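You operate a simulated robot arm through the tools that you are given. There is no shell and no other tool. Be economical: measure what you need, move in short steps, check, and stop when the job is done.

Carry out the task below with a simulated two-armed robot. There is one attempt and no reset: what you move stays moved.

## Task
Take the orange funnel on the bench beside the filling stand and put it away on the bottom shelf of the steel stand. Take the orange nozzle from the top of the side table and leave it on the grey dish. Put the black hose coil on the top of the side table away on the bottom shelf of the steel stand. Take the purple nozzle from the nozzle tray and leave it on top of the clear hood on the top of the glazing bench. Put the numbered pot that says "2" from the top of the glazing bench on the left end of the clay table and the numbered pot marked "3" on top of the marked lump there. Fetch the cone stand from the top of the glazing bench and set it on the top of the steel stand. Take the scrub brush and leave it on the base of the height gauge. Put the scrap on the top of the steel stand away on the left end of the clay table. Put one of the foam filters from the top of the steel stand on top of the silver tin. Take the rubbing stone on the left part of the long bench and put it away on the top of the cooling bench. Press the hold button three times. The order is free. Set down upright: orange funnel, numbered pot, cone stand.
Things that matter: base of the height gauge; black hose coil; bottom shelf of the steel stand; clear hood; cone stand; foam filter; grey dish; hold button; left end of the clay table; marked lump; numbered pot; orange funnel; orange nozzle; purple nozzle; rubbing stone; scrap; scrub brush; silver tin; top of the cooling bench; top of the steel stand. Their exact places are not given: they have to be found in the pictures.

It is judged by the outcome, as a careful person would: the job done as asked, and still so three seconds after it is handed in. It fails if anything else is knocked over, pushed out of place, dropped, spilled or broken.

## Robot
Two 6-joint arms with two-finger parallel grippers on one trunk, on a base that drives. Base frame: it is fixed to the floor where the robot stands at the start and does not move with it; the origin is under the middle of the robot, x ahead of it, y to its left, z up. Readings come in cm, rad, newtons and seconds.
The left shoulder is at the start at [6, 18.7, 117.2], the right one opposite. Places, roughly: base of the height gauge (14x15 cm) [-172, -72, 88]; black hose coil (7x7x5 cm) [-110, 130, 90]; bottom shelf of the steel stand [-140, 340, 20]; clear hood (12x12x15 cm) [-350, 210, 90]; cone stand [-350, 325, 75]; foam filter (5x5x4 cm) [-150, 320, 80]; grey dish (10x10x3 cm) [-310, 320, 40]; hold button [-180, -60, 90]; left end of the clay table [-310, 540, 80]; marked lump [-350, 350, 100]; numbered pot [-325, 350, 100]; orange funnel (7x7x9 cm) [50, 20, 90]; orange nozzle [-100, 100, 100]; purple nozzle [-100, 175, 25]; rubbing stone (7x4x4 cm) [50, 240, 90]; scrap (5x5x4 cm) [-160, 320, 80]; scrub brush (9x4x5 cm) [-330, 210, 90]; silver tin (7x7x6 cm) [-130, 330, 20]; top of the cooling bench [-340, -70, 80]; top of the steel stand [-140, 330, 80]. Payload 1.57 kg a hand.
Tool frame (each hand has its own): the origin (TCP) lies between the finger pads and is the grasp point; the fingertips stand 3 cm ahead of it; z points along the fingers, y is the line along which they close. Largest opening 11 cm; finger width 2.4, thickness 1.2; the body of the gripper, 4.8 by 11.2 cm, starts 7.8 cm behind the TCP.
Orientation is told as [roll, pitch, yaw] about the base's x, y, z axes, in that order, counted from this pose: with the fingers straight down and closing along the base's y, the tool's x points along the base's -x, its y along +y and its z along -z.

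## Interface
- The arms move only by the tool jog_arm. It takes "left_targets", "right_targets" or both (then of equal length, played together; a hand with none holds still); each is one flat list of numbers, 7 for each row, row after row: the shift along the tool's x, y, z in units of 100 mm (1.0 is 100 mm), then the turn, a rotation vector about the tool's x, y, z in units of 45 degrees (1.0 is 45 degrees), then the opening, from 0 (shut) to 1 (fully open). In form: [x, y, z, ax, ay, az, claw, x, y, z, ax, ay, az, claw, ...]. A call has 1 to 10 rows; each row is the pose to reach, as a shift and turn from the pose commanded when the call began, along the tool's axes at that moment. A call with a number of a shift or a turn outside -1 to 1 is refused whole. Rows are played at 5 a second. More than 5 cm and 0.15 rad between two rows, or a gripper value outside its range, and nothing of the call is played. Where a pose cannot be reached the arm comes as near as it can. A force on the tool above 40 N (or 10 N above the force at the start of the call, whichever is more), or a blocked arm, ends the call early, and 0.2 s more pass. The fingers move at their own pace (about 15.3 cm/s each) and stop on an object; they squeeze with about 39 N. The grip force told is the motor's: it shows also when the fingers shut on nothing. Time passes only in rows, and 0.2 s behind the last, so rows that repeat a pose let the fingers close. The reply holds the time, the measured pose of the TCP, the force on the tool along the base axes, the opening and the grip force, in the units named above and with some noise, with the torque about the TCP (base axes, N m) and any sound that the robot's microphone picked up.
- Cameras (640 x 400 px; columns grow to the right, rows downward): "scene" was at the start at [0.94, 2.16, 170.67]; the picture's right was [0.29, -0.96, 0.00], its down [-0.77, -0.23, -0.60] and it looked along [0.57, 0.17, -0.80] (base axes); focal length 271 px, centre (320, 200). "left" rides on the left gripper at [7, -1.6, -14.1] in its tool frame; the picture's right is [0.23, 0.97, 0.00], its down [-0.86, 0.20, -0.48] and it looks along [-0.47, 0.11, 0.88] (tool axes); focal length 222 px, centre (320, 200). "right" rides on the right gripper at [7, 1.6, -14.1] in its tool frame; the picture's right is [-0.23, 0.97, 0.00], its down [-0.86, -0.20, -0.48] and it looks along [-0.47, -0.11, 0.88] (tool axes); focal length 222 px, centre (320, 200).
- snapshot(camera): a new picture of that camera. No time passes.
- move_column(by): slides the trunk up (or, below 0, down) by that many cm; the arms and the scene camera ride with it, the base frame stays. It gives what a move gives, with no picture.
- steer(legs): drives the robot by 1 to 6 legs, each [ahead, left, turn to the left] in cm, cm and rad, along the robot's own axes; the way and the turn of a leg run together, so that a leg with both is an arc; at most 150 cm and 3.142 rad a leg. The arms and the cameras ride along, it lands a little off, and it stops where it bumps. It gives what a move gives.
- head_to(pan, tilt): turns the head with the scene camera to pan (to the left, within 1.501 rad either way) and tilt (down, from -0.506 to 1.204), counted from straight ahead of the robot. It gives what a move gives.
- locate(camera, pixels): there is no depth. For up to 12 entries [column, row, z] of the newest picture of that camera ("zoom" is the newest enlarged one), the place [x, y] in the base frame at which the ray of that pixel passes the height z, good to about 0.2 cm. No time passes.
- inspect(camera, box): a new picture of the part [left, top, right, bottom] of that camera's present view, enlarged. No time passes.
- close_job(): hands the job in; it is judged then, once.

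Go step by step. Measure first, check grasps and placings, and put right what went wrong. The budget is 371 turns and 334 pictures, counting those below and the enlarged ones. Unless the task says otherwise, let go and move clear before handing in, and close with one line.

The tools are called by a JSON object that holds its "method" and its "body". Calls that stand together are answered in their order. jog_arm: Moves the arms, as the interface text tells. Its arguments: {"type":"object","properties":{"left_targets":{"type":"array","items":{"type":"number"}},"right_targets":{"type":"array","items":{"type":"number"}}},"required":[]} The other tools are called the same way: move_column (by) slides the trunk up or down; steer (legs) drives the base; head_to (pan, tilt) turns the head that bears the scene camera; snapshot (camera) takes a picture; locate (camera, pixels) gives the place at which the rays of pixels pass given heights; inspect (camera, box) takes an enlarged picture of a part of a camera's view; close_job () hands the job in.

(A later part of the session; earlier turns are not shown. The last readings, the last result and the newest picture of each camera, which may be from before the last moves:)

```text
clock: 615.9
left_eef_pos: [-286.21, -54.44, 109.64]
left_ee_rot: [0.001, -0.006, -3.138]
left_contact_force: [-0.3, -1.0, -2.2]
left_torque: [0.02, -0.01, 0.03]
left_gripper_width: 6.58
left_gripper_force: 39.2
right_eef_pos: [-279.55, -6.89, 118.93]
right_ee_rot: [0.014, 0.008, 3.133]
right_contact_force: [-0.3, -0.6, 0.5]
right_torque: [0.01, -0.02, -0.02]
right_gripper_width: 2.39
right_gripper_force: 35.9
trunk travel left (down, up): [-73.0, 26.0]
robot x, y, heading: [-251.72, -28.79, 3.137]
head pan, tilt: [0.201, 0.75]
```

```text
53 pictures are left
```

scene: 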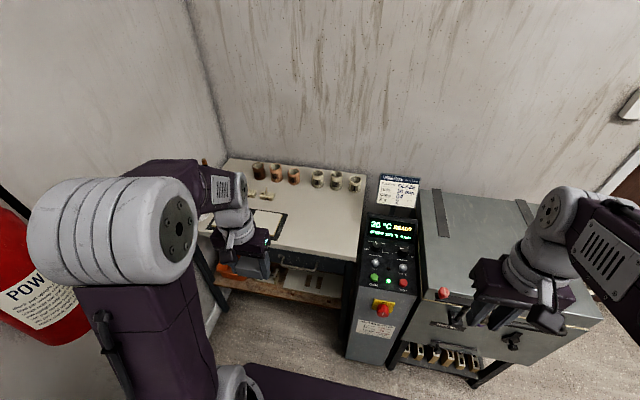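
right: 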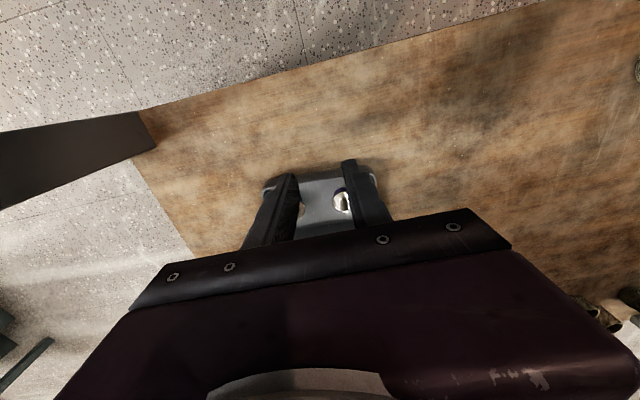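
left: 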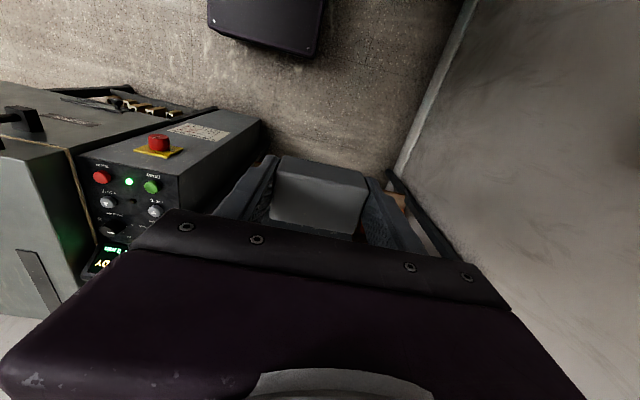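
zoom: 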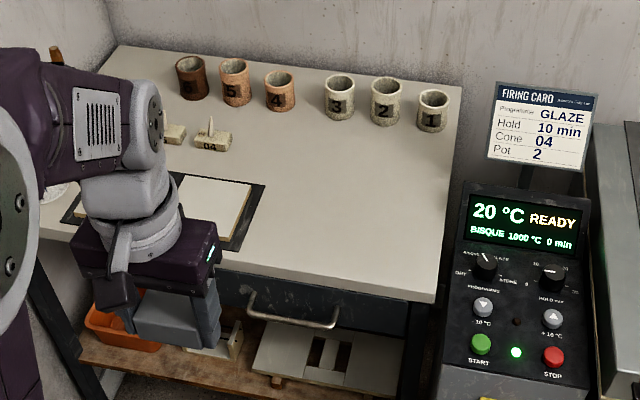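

Target (-319,-46) on the bare bench top. Move 14 cm ahead and extend the left hand.

{"method": "steer", "body": {"legs": [[14, 0, 0]]}}

{"method": "jog_arm", "body": {"left_targets": [-0.35, -0.3, 0, 0, 0, 0, 0.5, -0.7, -0.55, 0, 0, 0, 0, 0.5, -1, -0.8, 0.1, 0, 0, 0, 0.5]}}

{"method": "jog_arm", "body": {"left_targets": [-0.4, 0, 0.1, 0, 0, 0, 0.5, -0.8, 0, 0.3, 0, 0, 0, 0.5, -0.9, 0, 0.7, 0, 0, 0, 0.5]}}

{"method": "snapshot", "body": {"camera": "left"}}

{"method": "inspect", "body": {"camera": "scene", "box": [200, 140, 420, 300]}}

```text
clock: 617.2
left_eef_pos: [-300.05, -54.37, 109.82]
left_ee_rot: [-0.001, -0.007, -3.136]
left_contact_force: [1.5, 0.2, -2.3]
left_torque: [-0.01, 0.0, 0.0]
left_gripper_width: 6.54
left_gripper_force: 39.1
right_eef_pos: [-293.55, -6.76, 118.85]
right_ee_rot: [0.019, 0.006, 3.137]
right_contact_force: [0.6, -0.6, -0.1]
right_torque: [-0.01, 0.02, 0.01]
right_gripper_width: 2.38
right_gripper_force: 35.7
trunk travel left (down, up): [-73.0, 26.0]
robot x, y, heading: [-265.75, -29.35, -3.14]
head pan, tilt: [0.201, 0.75]
```

```text
clock: 618.0
left_eef_pos: [-310.54, -46.41, 108.79]
left_ee_rot: [0.0, -0.007, -3.135]
left_contact_force: [-1.1, 0.5, -2.2]
left_torque: [-0.02, -0.03, 0.0]
left_gripper_width: 6.58
left_gripper_force: 39.0
right_eef_pos: [-293.99, -6.86, 118.91]
right_ee_rot: [0.018, 0.008, 3.136]
right_contact_force: [-0.5, -0.2, -0.2]
right_torque: [0.02, 0.0, -0.02]
right_gripper_width: 2.39
right_gripper_force: 35.1
trunk travel left (down, up): [-73.0, 26.0]
robot x, y, heading: [-266.02, -29.24, -3.136]
head pan, tilt: [0.201, 0.75]
```

```text
clock: 618.8
left_eef_pos: [-319.22, -46.82, 101.7]
left_ee_rot: [0.001, -0.005, -3.137]
left_contact_force: [0.0, -1.4, -2.7]
left_torque: [-0.04, -0.03, -0.04]
left_gripper_width: 6.56
left_gripper_force: 39.3
right_eef_pos: [-293.8, -6.91, 118.94]
right_ee_rot: [0.018, 0.007, 3.136]
right_contact_force: [-0.9, -1.0, -0.1]
right_torque: [-0.02, 0.0, 0.01]
right_gripper_width: 2.41
right_gripper_force: 36.0
trunk travel left (down, up): [-73.0, 26.0]
robot x, y, heading: [-265.94, -29.47, -3.137]
head pan, tilt: [0.201, 0.75]
```

```text
52 pictures are left
```

left: 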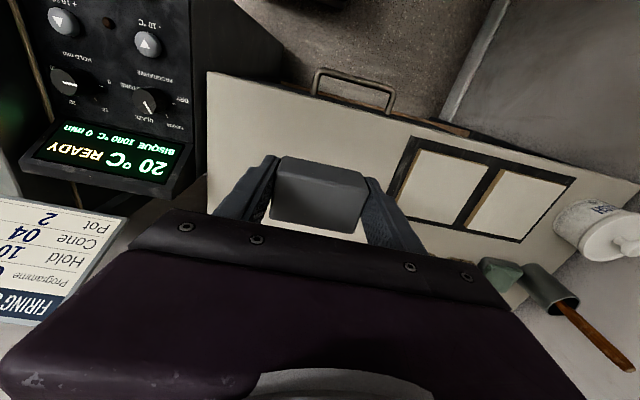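

```text
2.50 times, centred on (310, 220) of scene
```

zoom: 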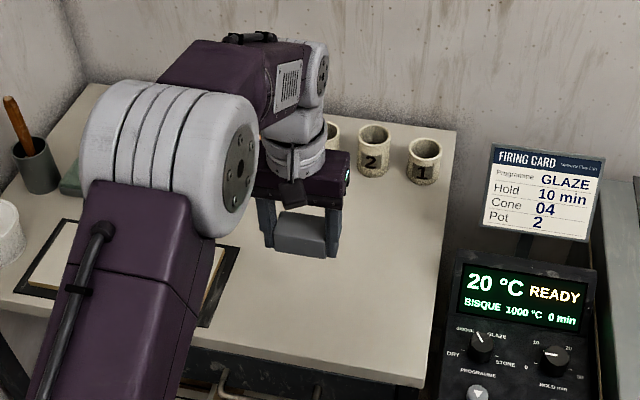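

Clear spot between the black-framed tray and the control box. Lower, feeling for contact.

{"method": "jog_arm", "body": {"left_targets": [0, 0, 0.4, 0, 0, 0, 0.5, 0, 0, 0.8, 0, 0, 0, 0.5, 0, 0, 0.9, 0, 0, 0, 0.5, 0, 0, 1, 0, 0, 0, 0.5]}}

{"method": "jog_arm", "body": {"left_targets": [0, 0, 0.08, 0, 0, 0, 0.5, 0, 0, 0.16, 0, 0, 0, 0.5, 0, 0, 0.24, 0, 0, 0, 0.5, 0, 0, 0.32, 0, 0, 0, 0.5]}}

```text
clock: 619.8
left_eef_pos: [-319.33, -46.63, 91.8]
left_ee_rot: [0.0, -0.006, -3.135]
left_contact_force: [-0.1, -0.6, -2.5]
left_torque: [-0.04, -0.03, -0.01]
left_gripper_width: 6.55
left_gripper_force: 39.0
right_eef_pos: [-293.87, -6.81, 118.85]
right_ee_rot: [0.017, 0.007, 3.134]
right_contact_force: [-0.6, 0.9, -0.1]
right_torque: [0.0, -0.03, 0.03]
right_gripper_width: 2.41
right_gripper_force: 35.7
trunk travel left (down, up): [-73.0, 26.0]
robot x, y, heading: [-265.85, -29.11, -3.141]
head pan, tilt: [0.201, 0.75]
```

```text
clock: 620.8
left_eef_pos: [-319.37, -46.68, 88.61]
left_ee_rot: [0.0, -0.005, -3.137]
left_contact_force: [0.7, 0.5, -2.7]
left_torque: [-0.03, -0.06, -0.02]
left_gripper_width: 6.54
left_gripper_force: 39.5
right_eef_pos: [-293.74, -6.74, 118.89]
right_ee_rot: [0.017, 0.006, 3.136]
right_contact_force: [-0.2, -0.4, -0.3]
right_torque: [0.03, -0.04, 0.0]
right_gripper_width: 2.39
right_gripper_force: 36.2
trunk travel left (down, up): [-73.0, 26.0]
robot x, y, heading: [-265.81, -28.63, -3.143]
head pan, tilt: [0.201, 0.75]
```

{"method": "jog_arm", "body": {"left_targets": [0, 0, 0.06, 0, 0, 0, 0.5, 0, 0, 0.12, 0, 0, 0, 0.5, 0, 0, 0.18, 0, 0, 0, 0.5, 0, 0, 0.24, 0, 0, 0, 0.5, 0, 0, 0.3, 0, 0, 0, 0.5]}}

{"method": "jog_arm", "body": {"left_targets": [0, 0, 0.05, 0, 0, 0, 0.5, 0, 0, 0.1, 0, 0, 0, 0.5, 0, 0, 0.15, 0, 0, 0, 0.5, 0, 0, 0.2, 0, 0, 0, 0.5]}}

{"method": "inspect", "body": {"camera": "left", "box": [200, 100, 440, 260]}}

```text
clock: 622.0
left_eef_pos: [-319.48, -46.49, 85.62]
left_ee_rot: [0.0, -0.005, -3.135]
left_contact_force: [0.0, -0.4, -2.3]
left_torque: [0.01, -0.05, 0.03]
left_gripper_width: 6.57
left_gripper_force: 39.5
right_eef_pos: [-293.84, -6.9, 118.94]
right_ee_rot: [0.017, 0.007, 3.136]
right_contact_force: [-0.8, 0.7, 0.4]
right_torque: [-0.01, 0.01, -0.01]
right_gripper_width: 2.4
right_gripper_force: 36.5
trunk travel left (down, up): [-73.0, 26.0]
robot x, y, heading: [-265.93, -29.02, -3.135]
head pan, tilt: [0.201, 0.75]
```

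```text
clock: 623.0
left_eef_pos: [-319.49, -46.59, 83.48]
left_ee_rot: [0.0, -0.005, -3.137]
left_contact_force: [0.5, 0.8, -1.9]
left_torque: [-0.02, -0.02, 0.01]
left_gripper_width: 6.56
left_gripper_force: 39.0
right_eef_pos: [-293.81, -6.74, 118.93]
right_ee_rot: [0.016, 0.006, 3.136]
right_contact_force: [-0.5, 0.0, -0.7]
right_torque: [0.02, 0.0, 0.01]
right_gripper_width: 2.37
right_gripper_force: 35.8
trunk travel left (down, up): [-73.0, 26.0]
robot x, y, heading: [-266.37, -29.43, -3.138]
head pan, tilt: [0.201, 0.75]
```

```text
2.50 times, centred on (320, 180) of left
```

zoom: 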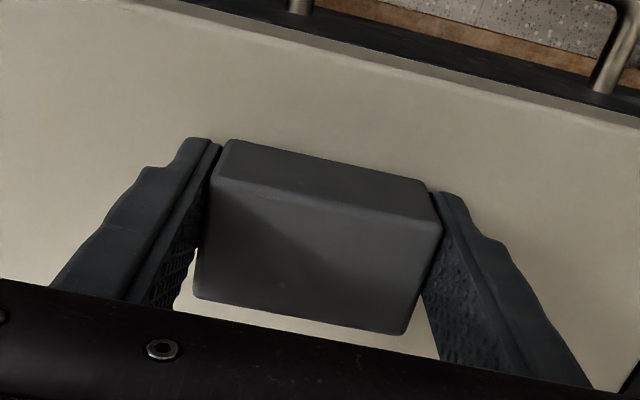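

Not there yet; continue.

{"method": "jog_arm", "body": {"left_targets": [0, 0, 0.05, 0, 0, 0, 0.5, 0, 0, 0.1, 0, 0, 0, 0.5, 0, 0, 0.15, 0, 0, 0, 0.5]}}

{"method": "jog_arm", "body": {"left_targets": [0, 0, 0.05, 0, 0, 0, 0.5, 0, 0, 0.1, 0, 0, 0, 0.5, 0, 0, 0.15, 0, 0, 0, 0.5]}}

```text
clock: 623.8
left_eef_pos: [-319.49, -46.53, 83.02]
left_ee_rot: [0.003, -0.016, -3.135]
left_contact_force: [14.5, -1.3, 31.6]
left_torque: [1.23, -0.82, -0.36]
left_gripper_width: 6.55
left_gripper_force: 39.1
right_eef_pos: [-293.24, -6.83, 119.01]
right_ee_rot: [0.018, 0.001, 3.136]
right_contact_force: [-0.7, 0.4, 0.4]
right_torque: [-0.02, -0.03, -0.01]
right_gripper_width: 2.39
right_gripper_force: 35.8
trunk travel left (down, up): [-73.0, 26.0]
robot x, y, heading: [-265.75, -29.07, -3.14]
head pan, tilt: [0.201, 0.75]
stopped in row 3 (left hand): the force on the tool passed its limit (the readings are from after the stop); the commanded pose is now the measured one
```

```text
clock: 624.1
left_eef_pos: [-319.47, -46.54, 83.14]
left_ee_rot: [0.001, -0.017, -3.138]
left_contact_force: [19.7, 0.2, 35.8]
left_torque: [1.35, -0.97, -0.55]
left_gripper_width: 6.56
left_gripper_force: 39.2
right_eef_pos: [-293.21, -6.73, 118.99]
right_ee_rot: [0.018, 0.001, 3.137]
right_contact_force: [-0.1, 0.5, -0.1]
right_torque: [-0.02, 0.0, -0.02]
right_gripper_width: 2.4
right_gripper_force: 36.3
trunk travel left (down, up): [-73.0, 26.0]
robot x, y, heading: [-265.73, -29.07, -3.139]
head pan, tilt: [0.201, 0.75]
stopped in row 1 (left hand): the force on the tool passed its limit (the readings are from after the stop); the commanded pose is now the measured one
```

Contact (bench z≈80). Ease, open, rise and retract.

{"method": "jog_arm", "body": {"left_targets": [0, 0, -0.04, 0, 0, 0, 0.5, 0, 0, -0.04, 0, 0, 0, 0.85, 0, 0, -0.04, 0, 0, 0, 0.85, 0, 0, -0.4, 0, 0, 0, 0.85, 0, 0, -0.8, 0, 0, 0, 0.85, 0, 0, -1, 0, 0, 0, 0.85]}}

{"method": "jog_arm", "body": {"left_targets": [0.1, 0, -0.4, 0, 0, 0, 0.6, 0.4, 0, -0.8, 0, 0, 0, 0.4, 0.8, 0, -1, 0, 0, 0, 0.2, 1, 0.2, -1, 0, 0, 0, 0.2]}}

{"method": "inspect", "body": {"camera": "scene", "box": [200, 140, 420, 300]}}

```text
clock: 625.5
left_eef_pos: [-319.73, -46.58, 92.33]
left_ee_rot: [-0.001, -0.017, -3.137]
left_contact_force: [-0.6, -0.5, -0.5]
left_torque: [-0.04, 0.01, 0.01]
left_gripper_width: 9.35
left_gripper_force: 0.0
right_eef_pos: [-293.79, -6.86, 118.95]
right_ee_rot: [0.016, 0.006, 3.137]
right_contact_force: [-0.6, 0.6, 0.3]
right_torque: [0.04, 0.01, 0.01]
right_gripper_width: 2.38
right_gripper_force: 36.4
trunk travel left (down, up): [-73.0, 26.0]
robot x, y, heading: [-265.79, -29.04, -3.133]
head pan, tilt: [0.201, 0.75]
```

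```text
clock: 626.5
left_eef_pos: [-309.8, -48.6, 102.62]
left_ee_rot: [0.0, -0.017, -3.137]
left_contact_force: [-0.2, 0.1, -0.2]
left_torque: [0.07, 0.0, -0.04]
left_gripper_width: 2.23
left_gripper_force: 0.0
right_eef_pos: [-293.81, -6.99, 118.88]
right_ee_rot: [0.016, 0.005, 3.136]
right_contact_force: [0.2, -0.1, -1.1]
right_torque: [0.01, 0.03, -0.03]
right_gripper_width: 2.4
right_gripper_force: 35.9
trunk travel left (down, up): [-73.0, 26.0]
robot x, y, heading: [-266.03, -29.3, -3.139]
head pan, tilt: [0.201, 0.75]
```

```text
2.50 times, centred on (310, 220) of scene
```

zoom: 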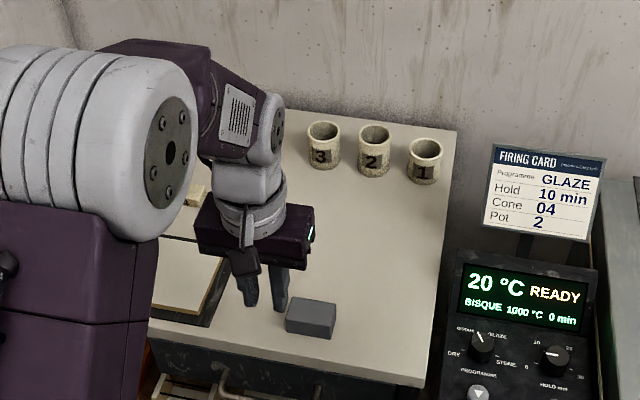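

Stone is on the cooling bench. Last item: purple nozzle onto the clear hood. Drive to the glazing bench's left end.

{"method": "jog_arm", "body": {"left_targets": [0.4, 0.1, -0.1, 0, 0, 0, 0.2, 0.8, 0.2, -0.2, 0, 0, 0, 0.2, 1, 0.2, -0.3, 0, 0, 0, 0.2]}}

{"method": "steer", "body": {"legs": [[-28, 0, 0], [0, -120, 0], [0, -102, 0]]}}

{"method": "head_to", "body": {"pan": -0.1, "tilt": 0.8}}

{"method": "snapshot", "body": {"camera": "scene"}}

```text
clock: 627.3
left_eef_pos: [-299.55, -50.49, 105.64]
left_ee_rot: [0.001, -0.019, -3.136]
left_contact_force: [0.2, 0.4, -0.6]
left_torque: [0.01, -0.01, -0.03]
left_gripper_width: 2.21
left_gripper_force: 0.0
right_eef_pos: [-293.83, -6.83, 118.94]
right_ee_rot: [0.018, 0.006, 3.136]
right_contact_force: [0.5, 0.0, -0.2]
right_torque: [0.0, 0.01, -0.01]
right_gripper_width: 2.39
right_gripper_force: 36.4
trunk travel left (down, up): [-73.0, 26.0]
robot x, y, heading: [-265.66, -29.28, -3.14]
head pan, tilt: [0.201, 0.75]
```

```text
clock: 639.7
left_eef_pos: [-267.78, 169.75, 105.56]
left_ee_rot: [0.0, -0.015, 3.124]
left_contact_force: [0.7, -0.6, -0.4]
left_torque: [-0.03, -0.03, 0.02]
left_gripper_width: 2.21
left_gripper_force: 0.1
right_eef_pos: [-260.75, 213.22, 118.87]
right_ee_rot: [0.016, 0.008, 3.112]
right_contact_force: [0.2, 0.3, -0.3]
right_torque: [0.01, 0.03, 0.01]
right_gripper_width: 2.38
right_gripper_force: 35.8
trunk travel left (down, up): [-73.0, 26.0]
robot x, y, heading: [-233.75, 190.37, 3.12]
head pan, tilt: [0.201, 0.75]
```

```text
clock: 640.5
left_eef_pos: [-267.81, 169.68, 105.66]
left_ee_rot: [0.0, -0.016, 3.122]
left_contact_force: [-0.3, 0.3, 0.0]
left_torque: [0.02, 0.02, -0.03]
left_gripper_width: 2.17
left_gripper_force: 0.0
right_eef_pos: [-260.87, 213.28, 118.79]
right_ee_rot: [0.017, 0.006, 3.111]
right_contact_force: [0.0, 0.2, -0.2]
right_torque: [0.0, 0.0, 0.0]
right_gripper_width: 2.42
right_gripper_force: 35.4
trunk travel left (down, up): [-73.0, 26.0]
robot x, y, heading: [-233.38, 190.28, 3.117]
head pan, tilt: [-0.099, 0.799]
```

```text
48 pictures are left
```

scene: 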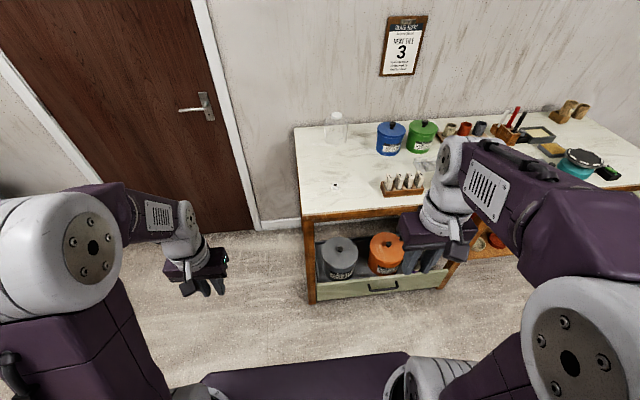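

The hood (x≈-350) is out of reach of the right hand from the front. I'll stand the nozzle on the bench top first, then pick it up with the left hand from the bench's end, where the hood is in easy reach.

{"method": "steer", "body": {"legs": [[44, 0, 0.022]]}}

{"method": "jog_arm", "body": {"right_targets": [-0.4, 0.1, 0.1, 0, 0, 0, 0, -0.8, 0.3, 0.3, 0, 0, 0, 0, -1, 0.6, 0.6, 0, 0, 0, 0]}}

{"method": "jog_arm", "body": {"right_targets": [-0.4, 0.1, 0.2, 0, 0, 0, 0, -0.8, 0.2, 0.4, 0, 0, 0, 0, -1, 0.3, 0.7, 0, 0, 0, 0]}}

{"method": "head_to", "body": {"pan": -0.1, "tilt": 0.9}}

{"method": "snapshot", "body": {"camera": "scene"}}

{"method": "snapshot", "body": {"camera": "right"}}

```text
clock: 643.1
left_eef_pos: [-309.84, 169.18, 105.69]
left_ee_rot: [0.0, -0.017, -3.131]
left_contact_force: [-0.2, -0.4, 0.2]
left_torque: [0.0, 0.01, -0.03]
left_gripper_width: 2.2
left_gripper_force: 0.0
right_eef_pos: [-304.1, 212.91, 118.86]
right_ee_rot: [0.017, 0.006, 3.14]
right_contact_force: [0.2, -0.2, 0.0]
right_torque: [0.0, 0.01, 0.02]
right_gripper_width: 2.39
right_gripper_force: 36.1
trunk travel left (down, up): [-73.0, 26.0]
robot x, y, heading: [-276.3, 190.86, -3.138]
head pan, tilt: [-0.099, 0.799]
```

```text
clock: 643.9
left_eef_pos: [-310.0, 169.07, 105.49]
left_ee_rot: [-0.001, -0.016, -3.134]
left_contact_force: [0.4, 0.0, 0.6]
left_torque: [-0.01, 0.0, -0.01]
left_gripper_width: 2.22
left_gripper_force: 0.1
right_eef_pos: [-314.37, 206.62, 113.0]
right_ee_rot: [0.017, 0.007, 3.139]
right_contact_force: [-0.3, 0.3, 0.3]
right_torque: [-0.01, -0.02, 0.0]
right_gripper_width: 2.39
right_gripper_force: 35.8
trunk travel left (down, up): [-73.0, 26.0]
robot x, y, heading: [-276.43, 190.82, -3.136]
head pan, tilt: [-0.099, 0.799]
```

```text
clock: 644.7
left_eef_pos: [-309.82, 169.09, 105.61]
left_ee_rot: [-0.001, -0.014, -3.134]
left_contact_force: [0.6, 0.5, 0.3]
left_torque: [0.02, 0.03, -0.02]
left_gripper_width: 2.19
left_gripper_force: 0.0
right_eef_pos: [-324.01, 203.66, 105.89]
right_ee_rot: [0.017, 0.007, 3.14]
right_contact_force: [0.5, -0.5, -0.1]
right_torque: [-0.03, 0.01, -0.03]
right_gripper_width: 2.42
right_gripper_force: 35.5
trunk travel left (down, up): [-73.0, 26.0]
robot x, y, heading: [-276.02, 190.57, -3.136]
head pan, tilt: [-0.099, 0.799]
```

```text
clock: 645.4
left_eef_pos: [-309.88, 169.08, 105.62]
left_ee_rot: [0.0, -0.016, -3.131]
left_contact_force: [-0.1, 0.0, -0.3]
left_torque: [0.01, 0.01, 0.0]
left_gripper_width: 2.2
left_gripper_force: 0.1
right_eef_pos: [-324.12, 203.81, 105.92]
right_ee_rot: [0.018, 0.008, 3.14]
right_contact_force: [0.0, 0.3, 0.0]
right_torque: [-0.03, -0.02, 0.0]
right_gripper_width: 2.39
right_gripper_force: 36.0
trunk travel left (down, up): [-73.0, 26.0]
robot x, y, heading: [-276.23, 190.66, -3.134]
head pan, tilt: [-0.099, 0.901]
```

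```text
47 pictures are left
```

scene: 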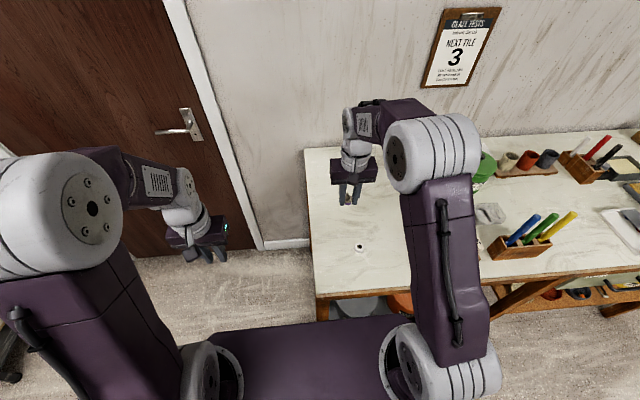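

```text
46 pictures are left
```

right: 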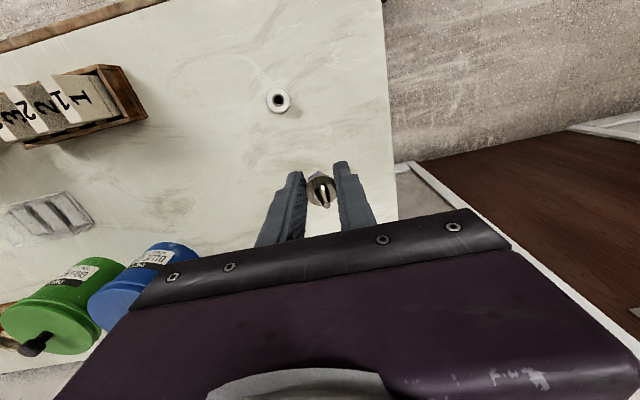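

Move to x≈-329 and lower to the bench.

{"method": "jog_arm", "body": {"right_targets": [-0.3, 0, 0.2, 0, 0, 0, 0, -0.5, 0, 0.6, 0, 0, 0, 0, -0.5, 0, 1, 0, 0, 0, 0]}}

{"method": "jog_arm", "body": {"right_targets": [0, 0, 0.3, 0, 0, 0, 0, 0, 0, 0.5, 0, 0, 0, 0, 0, 0, 0.55, 0, 0, 0, 0, 0, 0, 0.6, 0, 0, 0, 0]}}

{"method": "jog_arm", "body": {"right_targets": [0, 0, 0.03, 0, 0, 0, 0, 0, 0, 0.06, 0, 0, 0, 0, 0, 0, 0.06, 0, 0, 0, 0]}}

```text
clock: 646.2
left_eef_pos: [-309.85, 169.14, 105.68]
left_ee_rot: [0.0, -0.016, -3.132]
left_contact_force: [-0.8, 0.1, 0.2]
left_torque: [-0.02, -0.01, 0.0]
left_gripper_width: 2.2
left_gripper_force: 0.2
right_eef_pos: [-328.94, 203.42, 95.79]
right_ee_rot: [0.017, 0.007, 3.14]
right_contact_force: [-0.6, 0.7, 0.5]
right_torque: [0.02, -0.04, 0.02]
right_gripper_width: 2.43
right_gripper_force: 36.0
trunk travel left (down, up): [-73.0, 26.0]
robot x, y, heading: [-276.11, 190.47, -3.139]
head pan, tilt: [-0.099, 0.901]
```

```text
clock: 647.2
left_eef_pos: [-309.97, 169.05, 105.61]
left_ee_rot: [-0.001, -0.015, -3.132]
left_contact_force: [-0.2, -0.1, -0.4]
left_torque: [0.01, -0.03, 0.02]
left_gripper_width: 2.21
left_gripper_force: 0.1
right_eef_pos: [-329.04, 203.45, 90.05]
right_ee_rot: [0.016, 0.004, 3.142]
right_contact_force: [-0.7, 0.0, 0.7]
right_torque: [-0.01, -0.03, 0.03]
right_gripper_width: 2.4
right_gripper_force: 36.1
trunk travel left (down, up): [-73.0, 26.0]
robot x, y, heading: [-276.33, 190.4, -3.141]
head pan, tilt: [-0.099, 0.901]
```

```text
clock: 648.0
left_eef_pos: [-309.6, 169.11, 105.8]
left_ee_rot: [-0.001, -0.019, -3.134]
left_contact_force: [-0.8, 0.0, 0.1]
left_torque: [0.01, -0.04, 0.04]
left_gripper_width: 2.2
left_gripper_force: 0.0
right_eef_pos: [-328.94, 203.36, 89.57]
right_ee_rot: [0.016, 0.0, 3.139]
right_contact_force: [-3.0, 4.0, 22.7]
right_torque: [-0.01, 0.22, -0.01]
right_gripper_width: 2.4
right_gripper_force: 35.9
trunk travel left (down, up): [-73.0, 26.0]
robot x, y, heading: [-276.19, 190.46, -3.133]
head pan, tilt: [-0.099, 0.901]
```

Contact. Ease 2 mm, open slightly, rise straight up.

{"method": "jog_arm", "body": {"right_targets": [0, 0, -0.03, 0, 0, 0, 0, 0, 0, -0.03, 0, 0, 0, 0.3, 0, 0, -0.03, 0, 0, 0, 0.34, 0, 0, -0.03, 0, 0, 0, 0.34, 0, 0, -0.3, 0, 0, 0, 0.34, 0, 0, -0.7, 0, 0, 0, 0.34, 0, 0, -1, 0, 0, 0, 0.34]}}

{"method": "inspect", "body": {"camera": "right", "box": [220, 80, 420, 240]}}

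```text
clock: 649.6
left_eef_pos: [-309.73, 169.24, 105.64]
left_ee_rot: [0.001, -0.018, -3.133]
left_contact_force: [-0.1, 0.4, 0.1]
left_torque: [-0.01, -0.01, -0.02]
left_gripper_width: 2.18
left_gripper_force: 0.0
right_eef_pos: [-329.11, 203.49, 99.45]
right_ee_rot: [0.019, 0.007, 3.14]
right_contact_force: [-0.3, -0.2, 0.2]
right_torque: [-0.04, -0.03, 0.02]
right_gripper_width: 3.74
right_gripper_force: 0.0
trunk travel left (down, up): [-73.0, 26.0]
robot x, y, heading: [-276.0, 190.77, -3.142]
head pan, tilt: [-0.099, 0.901]
```

```text
2.50 times, centred on (320, 160) of right
```

zoom: 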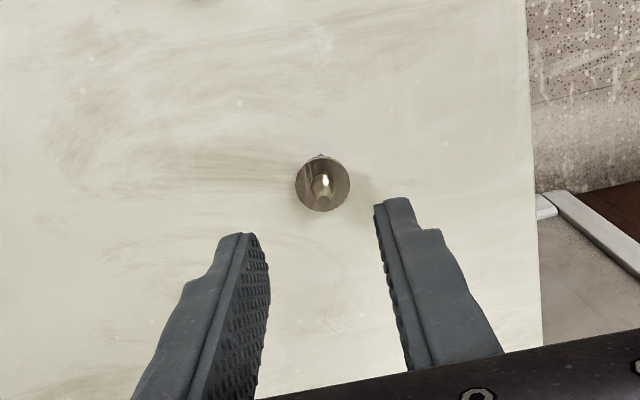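

Nozzle stands on the bench at (-329,203.4). Retract and go round to the bench's end.

{"method": "jog_arm", "body": {"right_targets": [0, 0, -0.45, 0, 0, 0, 0.34, 0.3, -0.1, -0.8, 0, 0, 0, 0.2, 0.7, -0.2, -1, 0, 0, 0, 0.2, 1, -0.4, -1, 0, 0, 0, 0.2]}}

{"method": "jog_arm", "body": {"right_targets": [0.4, 0, 0, 0, 0, 0, 0.2, 0.8, -0.2, 0, 0, 0, 0, 0.2, 1, -0.4, 0, 0, 0, 0, 0.2]}}

{"method": "steer", "body": {"legs": [[-42, 0, 0], [0, 75, 0], [0, 0, -1.57], [0, 82, 0]]}}

{"method": "head_to", "body": {"pan": 0.2, "tilt": 0.7}}

{"method": "snapshot", "body": {"camera": "scene"}}

```text
clock: 650.6
left_eef_pos: [-309.82, 169.1, 105.61]
left_ee_rot: [0.001, -0.018, -3.131]
left_contact_force: [0.6, 0.5, 0.1]
left_torque: [0.02, 0.01, -0.01]
left_gripper_width: 2.19
left_gripper_force: 0.1
right_eef_pos: [-319.07, 207.75, 109.4]
right_ee_rot: [0.018, 0.005, 3.142]
right_contact_force: [-0.1, 0.0, 0.4]
right_torque: [-0.02, 0.0, 0.01]
right_gripper_width: 2.18
right_gripper_force: 0.1
trunk travel left (down, up): [-73.0, 26.0]
robot x, y, heading: [-276.12, 190.86, -3.137]
head pan, tilt: [-0.099, 0.901]
```

```text
clock: 651.4
left_eef_pos: [-309.85, 169.06, 105.52]
left_ee_rot: [0.0, -0.015, -3.132]
left_contact_force: [-0.2, -0.3, -0.1]
left_torque: [0.05, -0.02, 0.03]
left_gripper_width: 2.19
left_gripper_force: 0.0
right_eef_pos: [-309.47, 211.87, 109.33]
right_ee_rot: [0.016, 0.005, 3.141]
right_contact_force: [-0.6, -0.6, 0.2]
right_torque: [0.01, 0.01, 0.0]
right_gripper_width: 2.18
right_gripper_force: 0.1
trunk travel left (down, up): [-73.0, 26.0]
robot x, y, heading: [-276.1, 190.71, -3.13]
head pan, tilt: [-0.099, 0.901]
```

```text
clock: 665.4
left_eef_pos: [-340.48, 143.81, 105.65]
left_ee_rot: [-0.001, -0.016, 1.631]
left_contact_force: [-0.3, 0.5, 0.1]
left_torque: [0.03, 0.01, 0.03]
left_gripper_width: 2.18
left_gripper_force: 0.1
right_eef_pos: [-297.92, 145.54, 109.29]
right_ee_rot: [0.015, 0.007, 1.622]
right_contact_force: [-0.2, 0.3, 0.7]
right_torque: [0.02, 0.03, 0.0]
right_gripper_width: 2.2
right_gripper_force: 0.0
trunk travel left (down, up): [-73.0, 26.0]
robot x, y, heading: [-317.32, 111.42, 1.621]
head pan, tilt: [-0.099, 0.901]
```

```text
clock: 666.2
left_eef_pos: [-340.51, 143.82, 105.56]
left_ee_rot: [-0.002, -0.016, 1.632]
left_contact_force: [0.5, -0.3, 0.8]
left_torque: [0.04, -0.02, -0.02]
left_gripper_width: 2.2
left_gripper_force: 0.0
right_eef_pos: [-297.86, 145.51, 109.3]
right_ee_rot: [0.016, 0.007, 1.62]
right_contact_force: [-0.1, 0.1, 0.7]
right_torque: [0.03, -0.04, -0.02]
right_gripper_width: 2.21
right_gripper_force: 0.1
trunk travel left (down, up): [-73.0, 26.0]
robot x, y, heading: [-317.34, 111.19, 1.627]
head pan, tilt: [0.201, 0.7]
```

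```text
44 pictures are left
```

scene: 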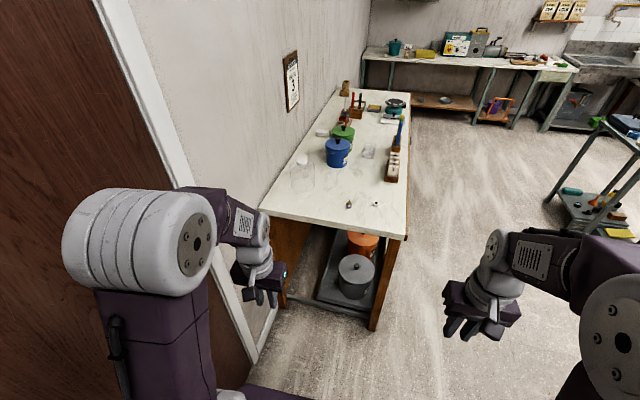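

Drive up to the bench end, squared.

{"method": "steer", "body": {"legs": [[0, 0, -0.054], [52, 0, 0]]}}

{"method": "head_to", "body": {"pan": 0.25, "tilt": 0.9}}

{"method": "snapshot", "body": {"camera": "scene"}}

{"method": "snapshot", "body": {"camera": "left"}}

```text
clock: 669.6
left_eef_pos: [-338.7, 196.23, 105.65]
left_ee_rot: [0.0, -0.018, 1.575]
left_contact_force: [-0.1, 0.8, 0.3]
left_torque: [-0.03, -0.01, 0.0]
left_gripper_width: 2.19
left_gripper_force: 0.1
right_eef_pos: [-296.15, 195.62, 109.41]
right_ee_rot: [0.016, 0.005, 1.563]
right_contact_force: [0.6, -0.2, -0.6]
right_torque: [-0.02, 0.0, 0.0]
right_gripper_width: 2.19
right_gripper_force: 0.0
trunk travel left (down, up): [-73.0, 26.0]
robot x, y, heading: [-317.38, 162.52, 1.575]
head pan, tilt: [0.201, 0.7]
```

```text
clock: 670.4
left_eef_pos: [-338.69, 196.36, 105.64]
left_ee_rot: [0.0, -0.016, 1.574]
left_contact_force: [0.4, -0.1, -0.2]
left_torque: [0.03, 0.01, -0.02]
left_gripper_width: 2.2
left_gripper_force: 0.0
right_eef_pos: [-296.01, 195.73, 109.41]
right_ee_rot: [0.017, 0.008, 1.563]
right_contact_force: [0.1, 0.4, 0.6]
right_torque: [0.0, 0.0, -0.02]
right_gripper_width: 2.21
right_gripper_force: 0.0
trunk travel left (down, up): [-73.0, 26.0]
robot x, y, heading: [-317.3, 162.6, 1.575]
head pan, tilt: [0.25, 0.901]
```

```text
43 pictures are left
```

scene: 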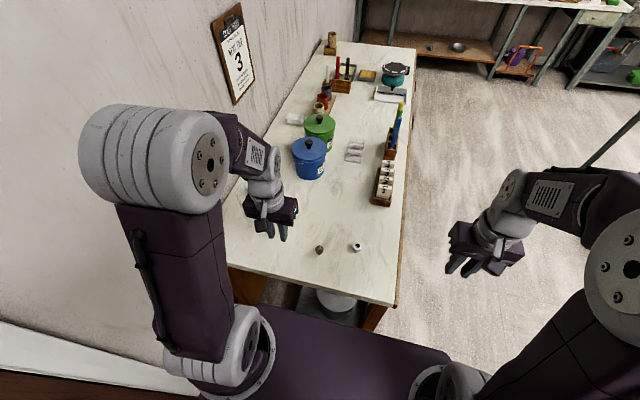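

```text
42 pictures are left
```

left: 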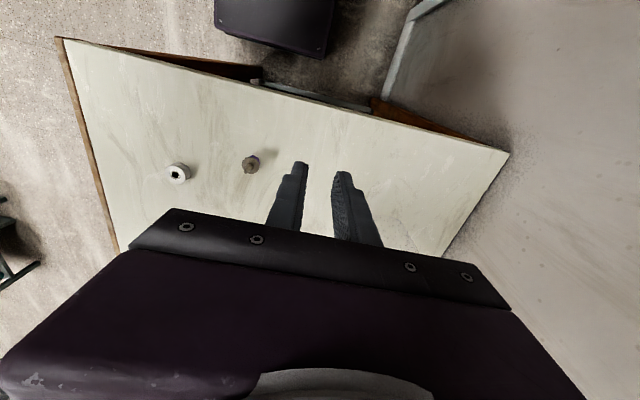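

{"method": "locate", "body": {"camera": "left", "pixels": [[251, 164, 88], [251, 164, 89]]}}

{"method": "jog_arm", "body": {"left_targets": [-0.2, -0.3, 0, 0, 0, 0, 0.34, -0.45, -0.65, 0.1, 0, 0, 0, 0.34, -0.71, -0.97, 0.3, 0, 0, 0, 0.34]}}

{"method": "inspect", "body": {"camera": "left", "box": [240, 100, 400, 240]}}

```text
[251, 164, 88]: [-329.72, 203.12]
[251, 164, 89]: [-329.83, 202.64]
```

```text
clock: 671.2
left_eef_pos: [-329.0, 203.53, 102.67]
left_ee_rot: [0.001, -0.015, 1.575]
left_contact_force: [0.3, 1.0, -0.3]
left_torque: [0.01, 0.0, 0.0]
left_gripper_width: 3.74
left_gripper_force: 0.1
right_eef_pos: [-296.08, 195.76, 109.41]
right_ee_rot: [0.017, 0.009, 1.564]
right_contact_force: [0.5, -0.2, 0.4]
right_torque: [0.01, 0.02, 0.0]
right_gripper_width: 2.2
right_gripper_force: 0.1
trunk travel left (down, up): [-73.0, 26.0]
robot x, y, heading: [-317.16, 162.55, 1.573]
head pan, tilt: [0.25, 0.901]
```

```text
2.86 times, centred on (320, 170) of left
```

zoom: 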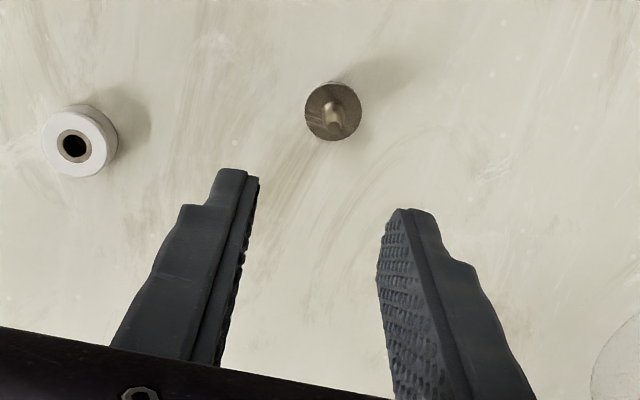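

{"method": "locate", "body": {"camera": "zoom", "pixels": [[333, 111, 88], [333, 111, 89]]}}

{"method": "jog_arm", "body": {"left_targets": [0, 0.03, 0.4, 0, 0, 0, 0.34, 0.01, 0.04, 0.8, 0, 0, 0, 0.34]}}

{"method": "inspect", "body": {"camera": "left", "box": [240, 100, 400, 240]}}

```text
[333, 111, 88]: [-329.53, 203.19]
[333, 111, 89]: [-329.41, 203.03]
```

```text
clock: 671.8
left_eef_pos: [-329.46, 203.79, 94.96]
left_ee_rot: [0.0, -0.014, 1.575]
left_contact_force: [-0.2, 0.3, -0.7]
left_torque: [0.01, 0.01, 0.02]
left_gripper_width: 3.73
left_gripper_force: 0.0
right_eef_pos: [-296.11, 195.74, 109.32]
right_ee_rot: [0.017, 0.008, 1.563]
right_contact_force: [0.2, 0.8, -0.1]
right_torque: [-0.04, 0.0, 0.04]
right_gripper_width: 2.23
right_gripper_force: 0.1
trunk travel left (down, up): [-73.0, 26.0]
robot x, y, heading: [-317.45, 162.23, 1.571]
head pan, tilt: [0.25, 0.901]
```

```text
2.86 times, centred on (320, 170) of left
```

zoom: 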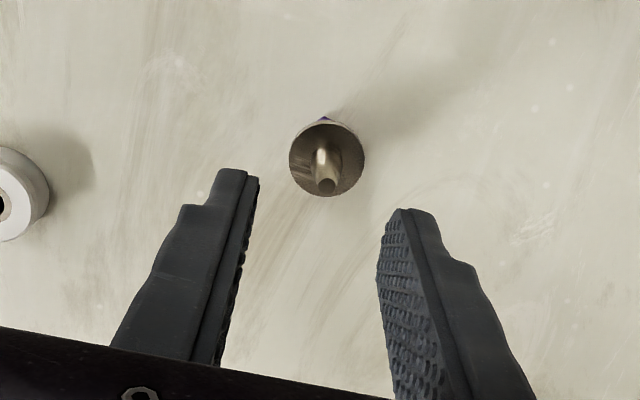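

Centred. Descend to TCP z≈90.1 and grip, then lift.

{"method": "jog_arm", "body": {"left_targets": [0.04, 0, 0.25, 0, 0, 0, 0.34, 0.04, 0, 0.49, 0, 0, 0, 0.34, 0.04, 0, 0.49, 0, 0, 0, 0, 0.04, 0, 0.49, 0, 0, 0, 0, 0.04, 0, 0.49, 0, 0, 0, 0]}}

{"method": "jog_arm", "body": {"left_targets": [0, 0, -0.2, 0, 0, 0, 0, 0, 0, -0.6, 0, 0, 0, 0, 0, 0, -1, 0, 0, 0, 0]}}

{"method": "jog_arm", "body": {"left_targets": [0, 0, -0.4, 0, 0, 0, 0, 0, 0, -0.8, 0, 0, 0, 0, 0, 0.2, -1, 0, 0, 0, 0]}}

{"method": "snapshot", "body": {"camera": "left"}}

{"method": "snapshot", "body": {"camera": "scene"}}

```text
clock: 673.0
left_eef_pos: [-329.6, 203.1, 89.82]
left_ee_rot: [0.0, -0.018, 1.574]
left_contact_force: [0.1, 0.1, 0.3]
left_torque: [0.0, -0.04, 0.0]
left_gripper_width: 2.4
left_gripper_force: 36.1
right_eef_pos: [-296.13, 195.62, 109.33]
right_ee_rot: [0.016, 0.005, 1.564]
right_contact_force: [0.2, 0.2, -0.3]
right_torque: [-0.02, 0.0, 0.0]
right_gripper_width: 2.22
right_gripper_force: 0.1
trunk travel left (down, up): [-73.0, 26.0]
robot x, y, heading: [-317.47, 162.82, 1.572]
head pan, tilt: [0.25, 0.901]
```

```text
clock: 673.8
left_eef_pos: [-329.7, 203.26, 99.77]
left_ee_rot: [0.0, -0.019, 1.574]
left_contact_force: [0.8, -0.1, -0.5]
left_torque: [0.05, -0.01, 0.0]
left_gripper_width: 2.38
left_gripper_force: 35.8
right_eef_pos: [-296.04, 195.67, 109.38]
right_ee_rot: [0.017, 0.006, 1.564]
right_contact_force: [0.4, 0.2, -0.7]
right_torque: [0.03, 0.03, 0.02]
right_gripper_width: 2.22
right_gripper_force: 0.0
trunk travel left (down, up): [-73.0, 26.0]
robot x, y, heading: [-317.61, 162.87, 1.571]
head pan, tilt: [0.25, 0.901]
```

```text
clock: 674.6
left_eef_pos: [-331.35, 202.95, 110.07]
left_ee_rot: [0.0, -0.016, 1.573]
left_contact_force: [-0.2, -0.1, 0.7]
left_torque: [-0.03, 0.0, -0.01]
left_gripper_width: 2.42
left_gripper_force: 36.3
right_eef_pos: [-296.17, 195.76, 109.37]
right_ee_rot: [0.017, 0.007, 1.562]
right_contact_force: [0.6, -0.6, -0.2]
right_torque: [-0.01, 0.01, 0.0]
right_gripper_width: 2.2
right_gripper_force: 0.0
trunk travel left (down, up): [-73.0, 26.0]
robot x, y, heading: [-317.64, 162.57, 1.574]
head pan, tilt: [0.25, 0.901]
```

```text
39 pictures are left
```

left: 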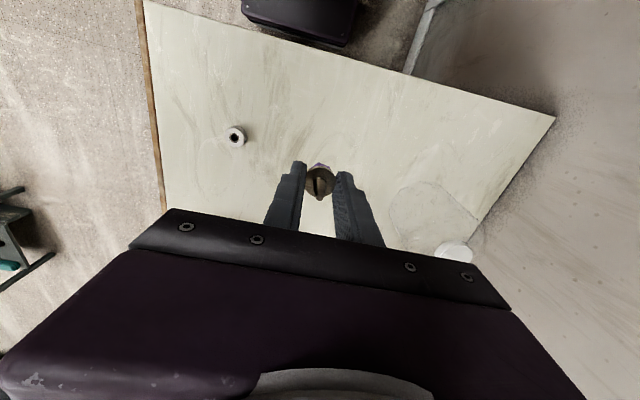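

```text
38 pictures are left
```

scene: 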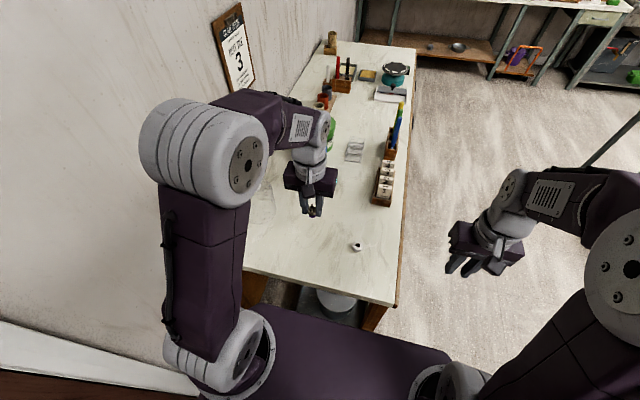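

{"method": "locate", "body": {"camera": "left", "pixels": [[455, 251, 99], [455, 251, 101], [455, 251, 103], [455, 251, 105], [432, 220, 87]]}}

{"method": "inspect", "body": {"camera": "left", "box": [360, 150, 540, 290]}}

```text
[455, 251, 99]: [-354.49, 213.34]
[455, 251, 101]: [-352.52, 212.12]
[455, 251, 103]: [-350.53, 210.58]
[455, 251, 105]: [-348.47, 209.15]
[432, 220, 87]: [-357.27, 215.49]
```

```text
2.86 times, centred on (450, 220) of left
```

zoom: 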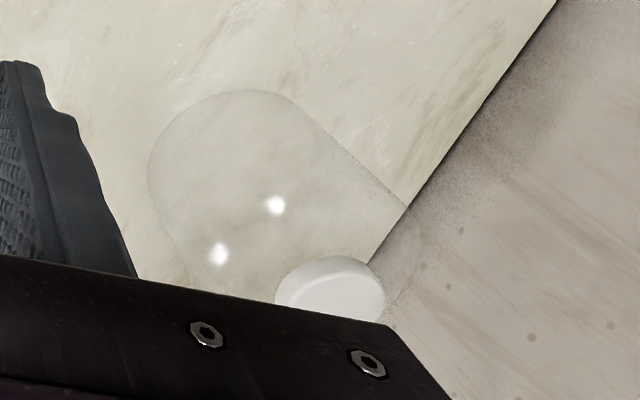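

Both views agree on the knob at about (-354.8, 213.8), z≈99–100. Move the nozzle over it at z 110 in steps.

{"method": "jog_arm", "body": {"left_targets": [-0.15, 0.35, -0.1, 0, 0, 0, 0, -0.3, 0.7, -0.1, 0, 0, 0, 0, -0.5, 1, -0.1, 0, 0, 0, 0]}}

{"method": "jog_arm", "body": {"left_targets": [-0.15, 0.35, 0, 0, 0, 0, 0, -0.35, 0.7, 0, 0, 0, 0, 0]}}

{"method": "snapshot", "body": {"camera": "left"}}

{"method": "snapshot", "body": {"camera": "scene"}}

```text
clock: 675.4
left_eef_pos: [-341.08, 207.9, 111.01]
left_ee_rot: [0.0, -0.017, 1.575]
left_contact_force: [-0.5, 0.0, -0.3]
left_torque: [-0.05, -0.01, -0.02]
left_gripper_width: 2.39
left_gripper_force: 36.5
right_eef_pos: [-296.12, 195.72, 109.41]
right_ee_rot: [0.019, 0.007, 1.563]
right_contact_force: [0.3, 0.5, 0.2]
right_torque: [-0.01, 0.01, 0.04]
right_gripper_width: 2.2
right_gripper_force: 0.1
trunk travel left (down, up): [-73.0, 26.0]
robot x, y, heading: [-317.29, 162.48, 1.566]
head pan, tilt: [0.25, 0.901]
```

```text
clock: 676.0
left_eef_pos: [-348.43, 211.95, 111.03]
left_ee_rot: [-0.001, -0.016, 1.576]
left_contact_force: [0.8, -0.1, -0.3]
left_torque: [-0.03, -0.07, 0.01]
left_gripper_width: 2.38
left_gripper_force: 36.2
right_eef_pos: [-296.28, 195.81, 109.44]
right_ee_rot: [0.016, 0.007, 1.563]
right_contact_force: [0.4, 0.4, 0.2]
right_torque: [-0.01, -0.02, -0.02]
right_gripper_width: 2.21
right_gripper_force: 0.1
trunk travel left (down, up): [-73.0, 26.0]
robot x, y, heading: [-317.72, 162.79, 1.568]
head pan, tilt: [0.25, 0.901]
```

```text
36 pictures are left
```

left: 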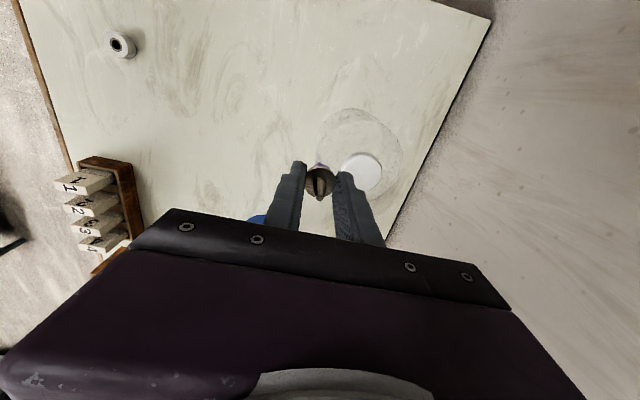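

```text
35 pictures are left
```

scene: 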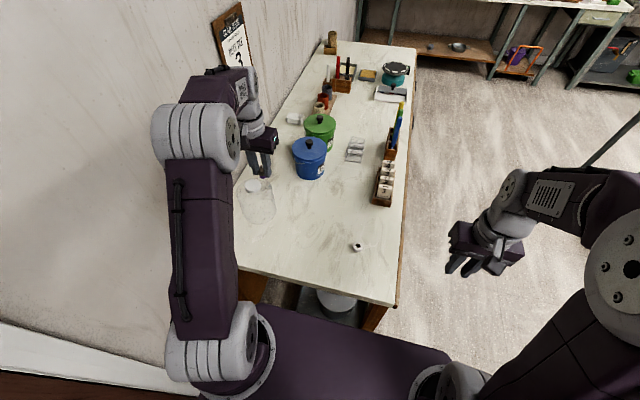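

{"method": "locate", "body": {"camera": "left", "pixels": [[362, 172, 99], [362, 172, 101], [362, 172, 103], [343, 172, 101], [382, 175, 101]]}}

{"method": "locate", "body": {"camera": "scene", "pixels": [[255, 184, 99], [255, 184, 101], [255, 184, 103]]}}

{"method": "inspect", "body": {"camera": "scene", "box": [210, 130, 310, 230]}}

```text
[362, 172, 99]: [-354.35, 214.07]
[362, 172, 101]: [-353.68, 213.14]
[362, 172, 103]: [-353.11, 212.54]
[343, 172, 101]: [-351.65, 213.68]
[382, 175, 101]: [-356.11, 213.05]
```

```text
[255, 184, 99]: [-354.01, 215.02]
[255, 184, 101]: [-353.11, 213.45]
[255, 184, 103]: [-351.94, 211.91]
```

```text
4.00 times, centred on (260, 180) of scene
```

zoom: 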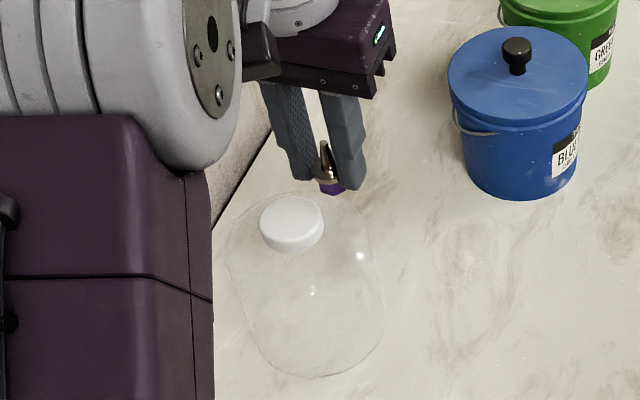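

Knob top at (-353.5, 213.3, ≈101), about 4.5 cm wide. Centre over it and come down near.

{"method": "jog_arm", "body": {"left_targets": [-0.07, 0.25, 0, 0, 0, 0, 0, -0.13, 0.5, 0, 0, 0, 0, 0, -0.13, 0.5, 0.3, 0, 0, 0, 0, -0.13, 0.5, 0.45, 0, 0, 0, 0]}}

{"method": "snapshot", "body": {"camera": "left"}}

{"method": "inspect", "body": {"camera": "scene", "box": [210, 130, 310, 230]}}

```text
clock: 677.0
left_eef_pos: [-353.42, 212.88, 106.41]
left_ee_rot: [-0.001, -0.016, 1.576]
left_contact_force: [-1.0, 0.0, 0.4]
left_torque: [0.04, -0.04, 0.02]
left_gripper_width: 2.38
left_gripper_force: 35.9
right_eef_pos: [-296.19, 195.7, 109.51]
right_ee_rot: [0.017, 0.007, 1.565]
right_contact_force: [0.1, -0.7, 0.0]
right_torque: [0.01, -0.02, 0.01]
right_gripper_width: 2.2
right_gripper_force: 0.0
trunk travel left (down, up): [-73.0, 26.0]
robot x, y, heading: [-317.08, 162.83, 1.573]
head pan, tilt: [0.25, 0.901]
```

```text
33 pictures are left
```

left: 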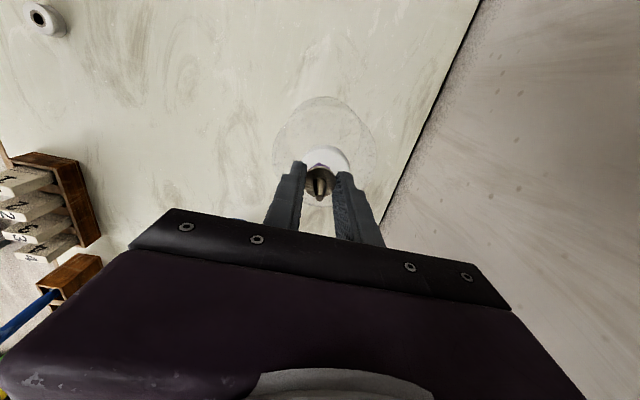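

```text
4.00 times, centred on (260, 180) of scene
```

zoom: 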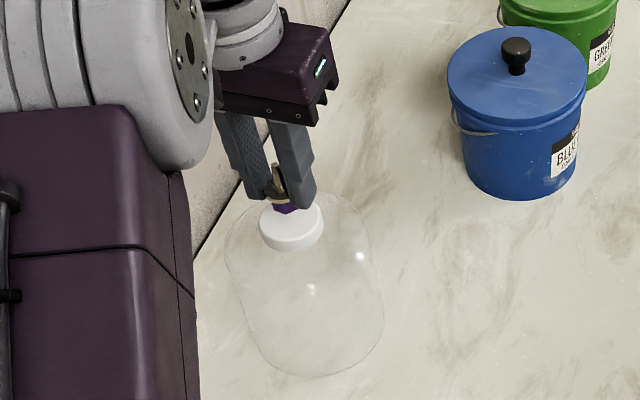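

{"method": "locate", "body": {"camera": "zoom", "pixels": [[287, 208, 102.7], [291, 221, 101], [260, 222, 101], [323, 220, 101]]}}

{"method": "locate", "body": {"camera": "left", "pixels": [[326, 162, 101], [326, 147, 101], [347, 163, 101]]}}

```text
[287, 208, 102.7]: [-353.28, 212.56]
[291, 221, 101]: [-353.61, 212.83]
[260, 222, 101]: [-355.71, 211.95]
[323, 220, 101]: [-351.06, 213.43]
```

```text
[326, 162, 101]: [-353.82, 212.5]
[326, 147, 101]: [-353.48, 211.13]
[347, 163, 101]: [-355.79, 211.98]
```

The nozzle is centred over the knob within a few millimetres. Lower to contact.

{"method": "jog_arm", "body": {"left_targets": [-0.01, 0.01, 0.06, 0, 0, 0, 0, -0.01, 0.01, 0.11, 0, 0, 0, 0, -0.01, 0.01, 0.11, 0, 0, 0, 0]}}

{"method": "jog_arm", "body": {"left_targets": [0, 0, 0.03, 0, 0, 0, 0, 0, 0, 0.05, 0, 0, 0, 0, 0, 0, 0.05, 0, 0, 0, 0]}}

{"method": "inspect", "body": {"camera": "scene", "box": [230, 150, 290, 210]}}

```text
clock: 677.8
left_eef_pos: [-353.56, 212.86, 105.39]
left_ee_rot: [0.001, -0.016, 1.575]
left_contact_force: [-0.6, 0.4, -0.3]
left_torque: [-0.02, 0.0, 0.05]
left_gripper_width: 2.4
left_gripper_force: 36.2
right_eef_pos: [-296.16, 195.53, 109.38]
right_ee_rot: [0.016, 0.004, 1.563]
right_contact_force: [0.3, -0.2, -0.7]
right_torque: [0.04, -0.02, 0.02]
right_gripper_width: 2.19
right_gripper_force: 0.2
trunk travel left (down, up): [-73.0, 26.0]
robot x, y, heading: [-317.52, 162.84, 1.572]
head pan, tilt: [0.25, 0.901]
```

```text
clock: 678.6
left_eef_pos: [-353.66, 212.83, 104.88]
left_ee_rot: [0.001, -0.016, 1.574]
left_contact_force: [-0.1, -0.9, -0.1]
left_torque: [0.02, -0.02, 0.01]
left_gripper_width: 2.4
left_gripper_force: 35.9
right_eef_pos: [-295.98, 195.66, 109.36]
right_ee_rot: [0.017, 0.007, 1.563]
right_contact_force: [0.1, -0.1, -0.4]
right_torque: [0.02, 0.0, 0.03]
right_gripper_width: 2.19
right_gripper_force: 0.1
trunk travel left (down, up): [-73.0, 26.0]
robot x, y, heading: [-317.54, 162.72, 1.565]
head pan, tilt: [0.25, 0.901]
```

```text
6.67 times, centred on (260, 180) of scene
```

zoom: 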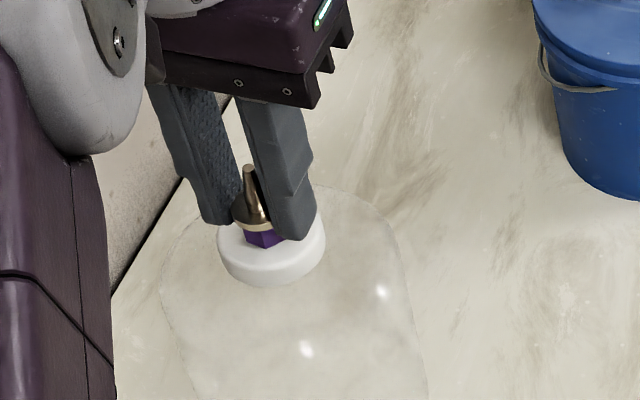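

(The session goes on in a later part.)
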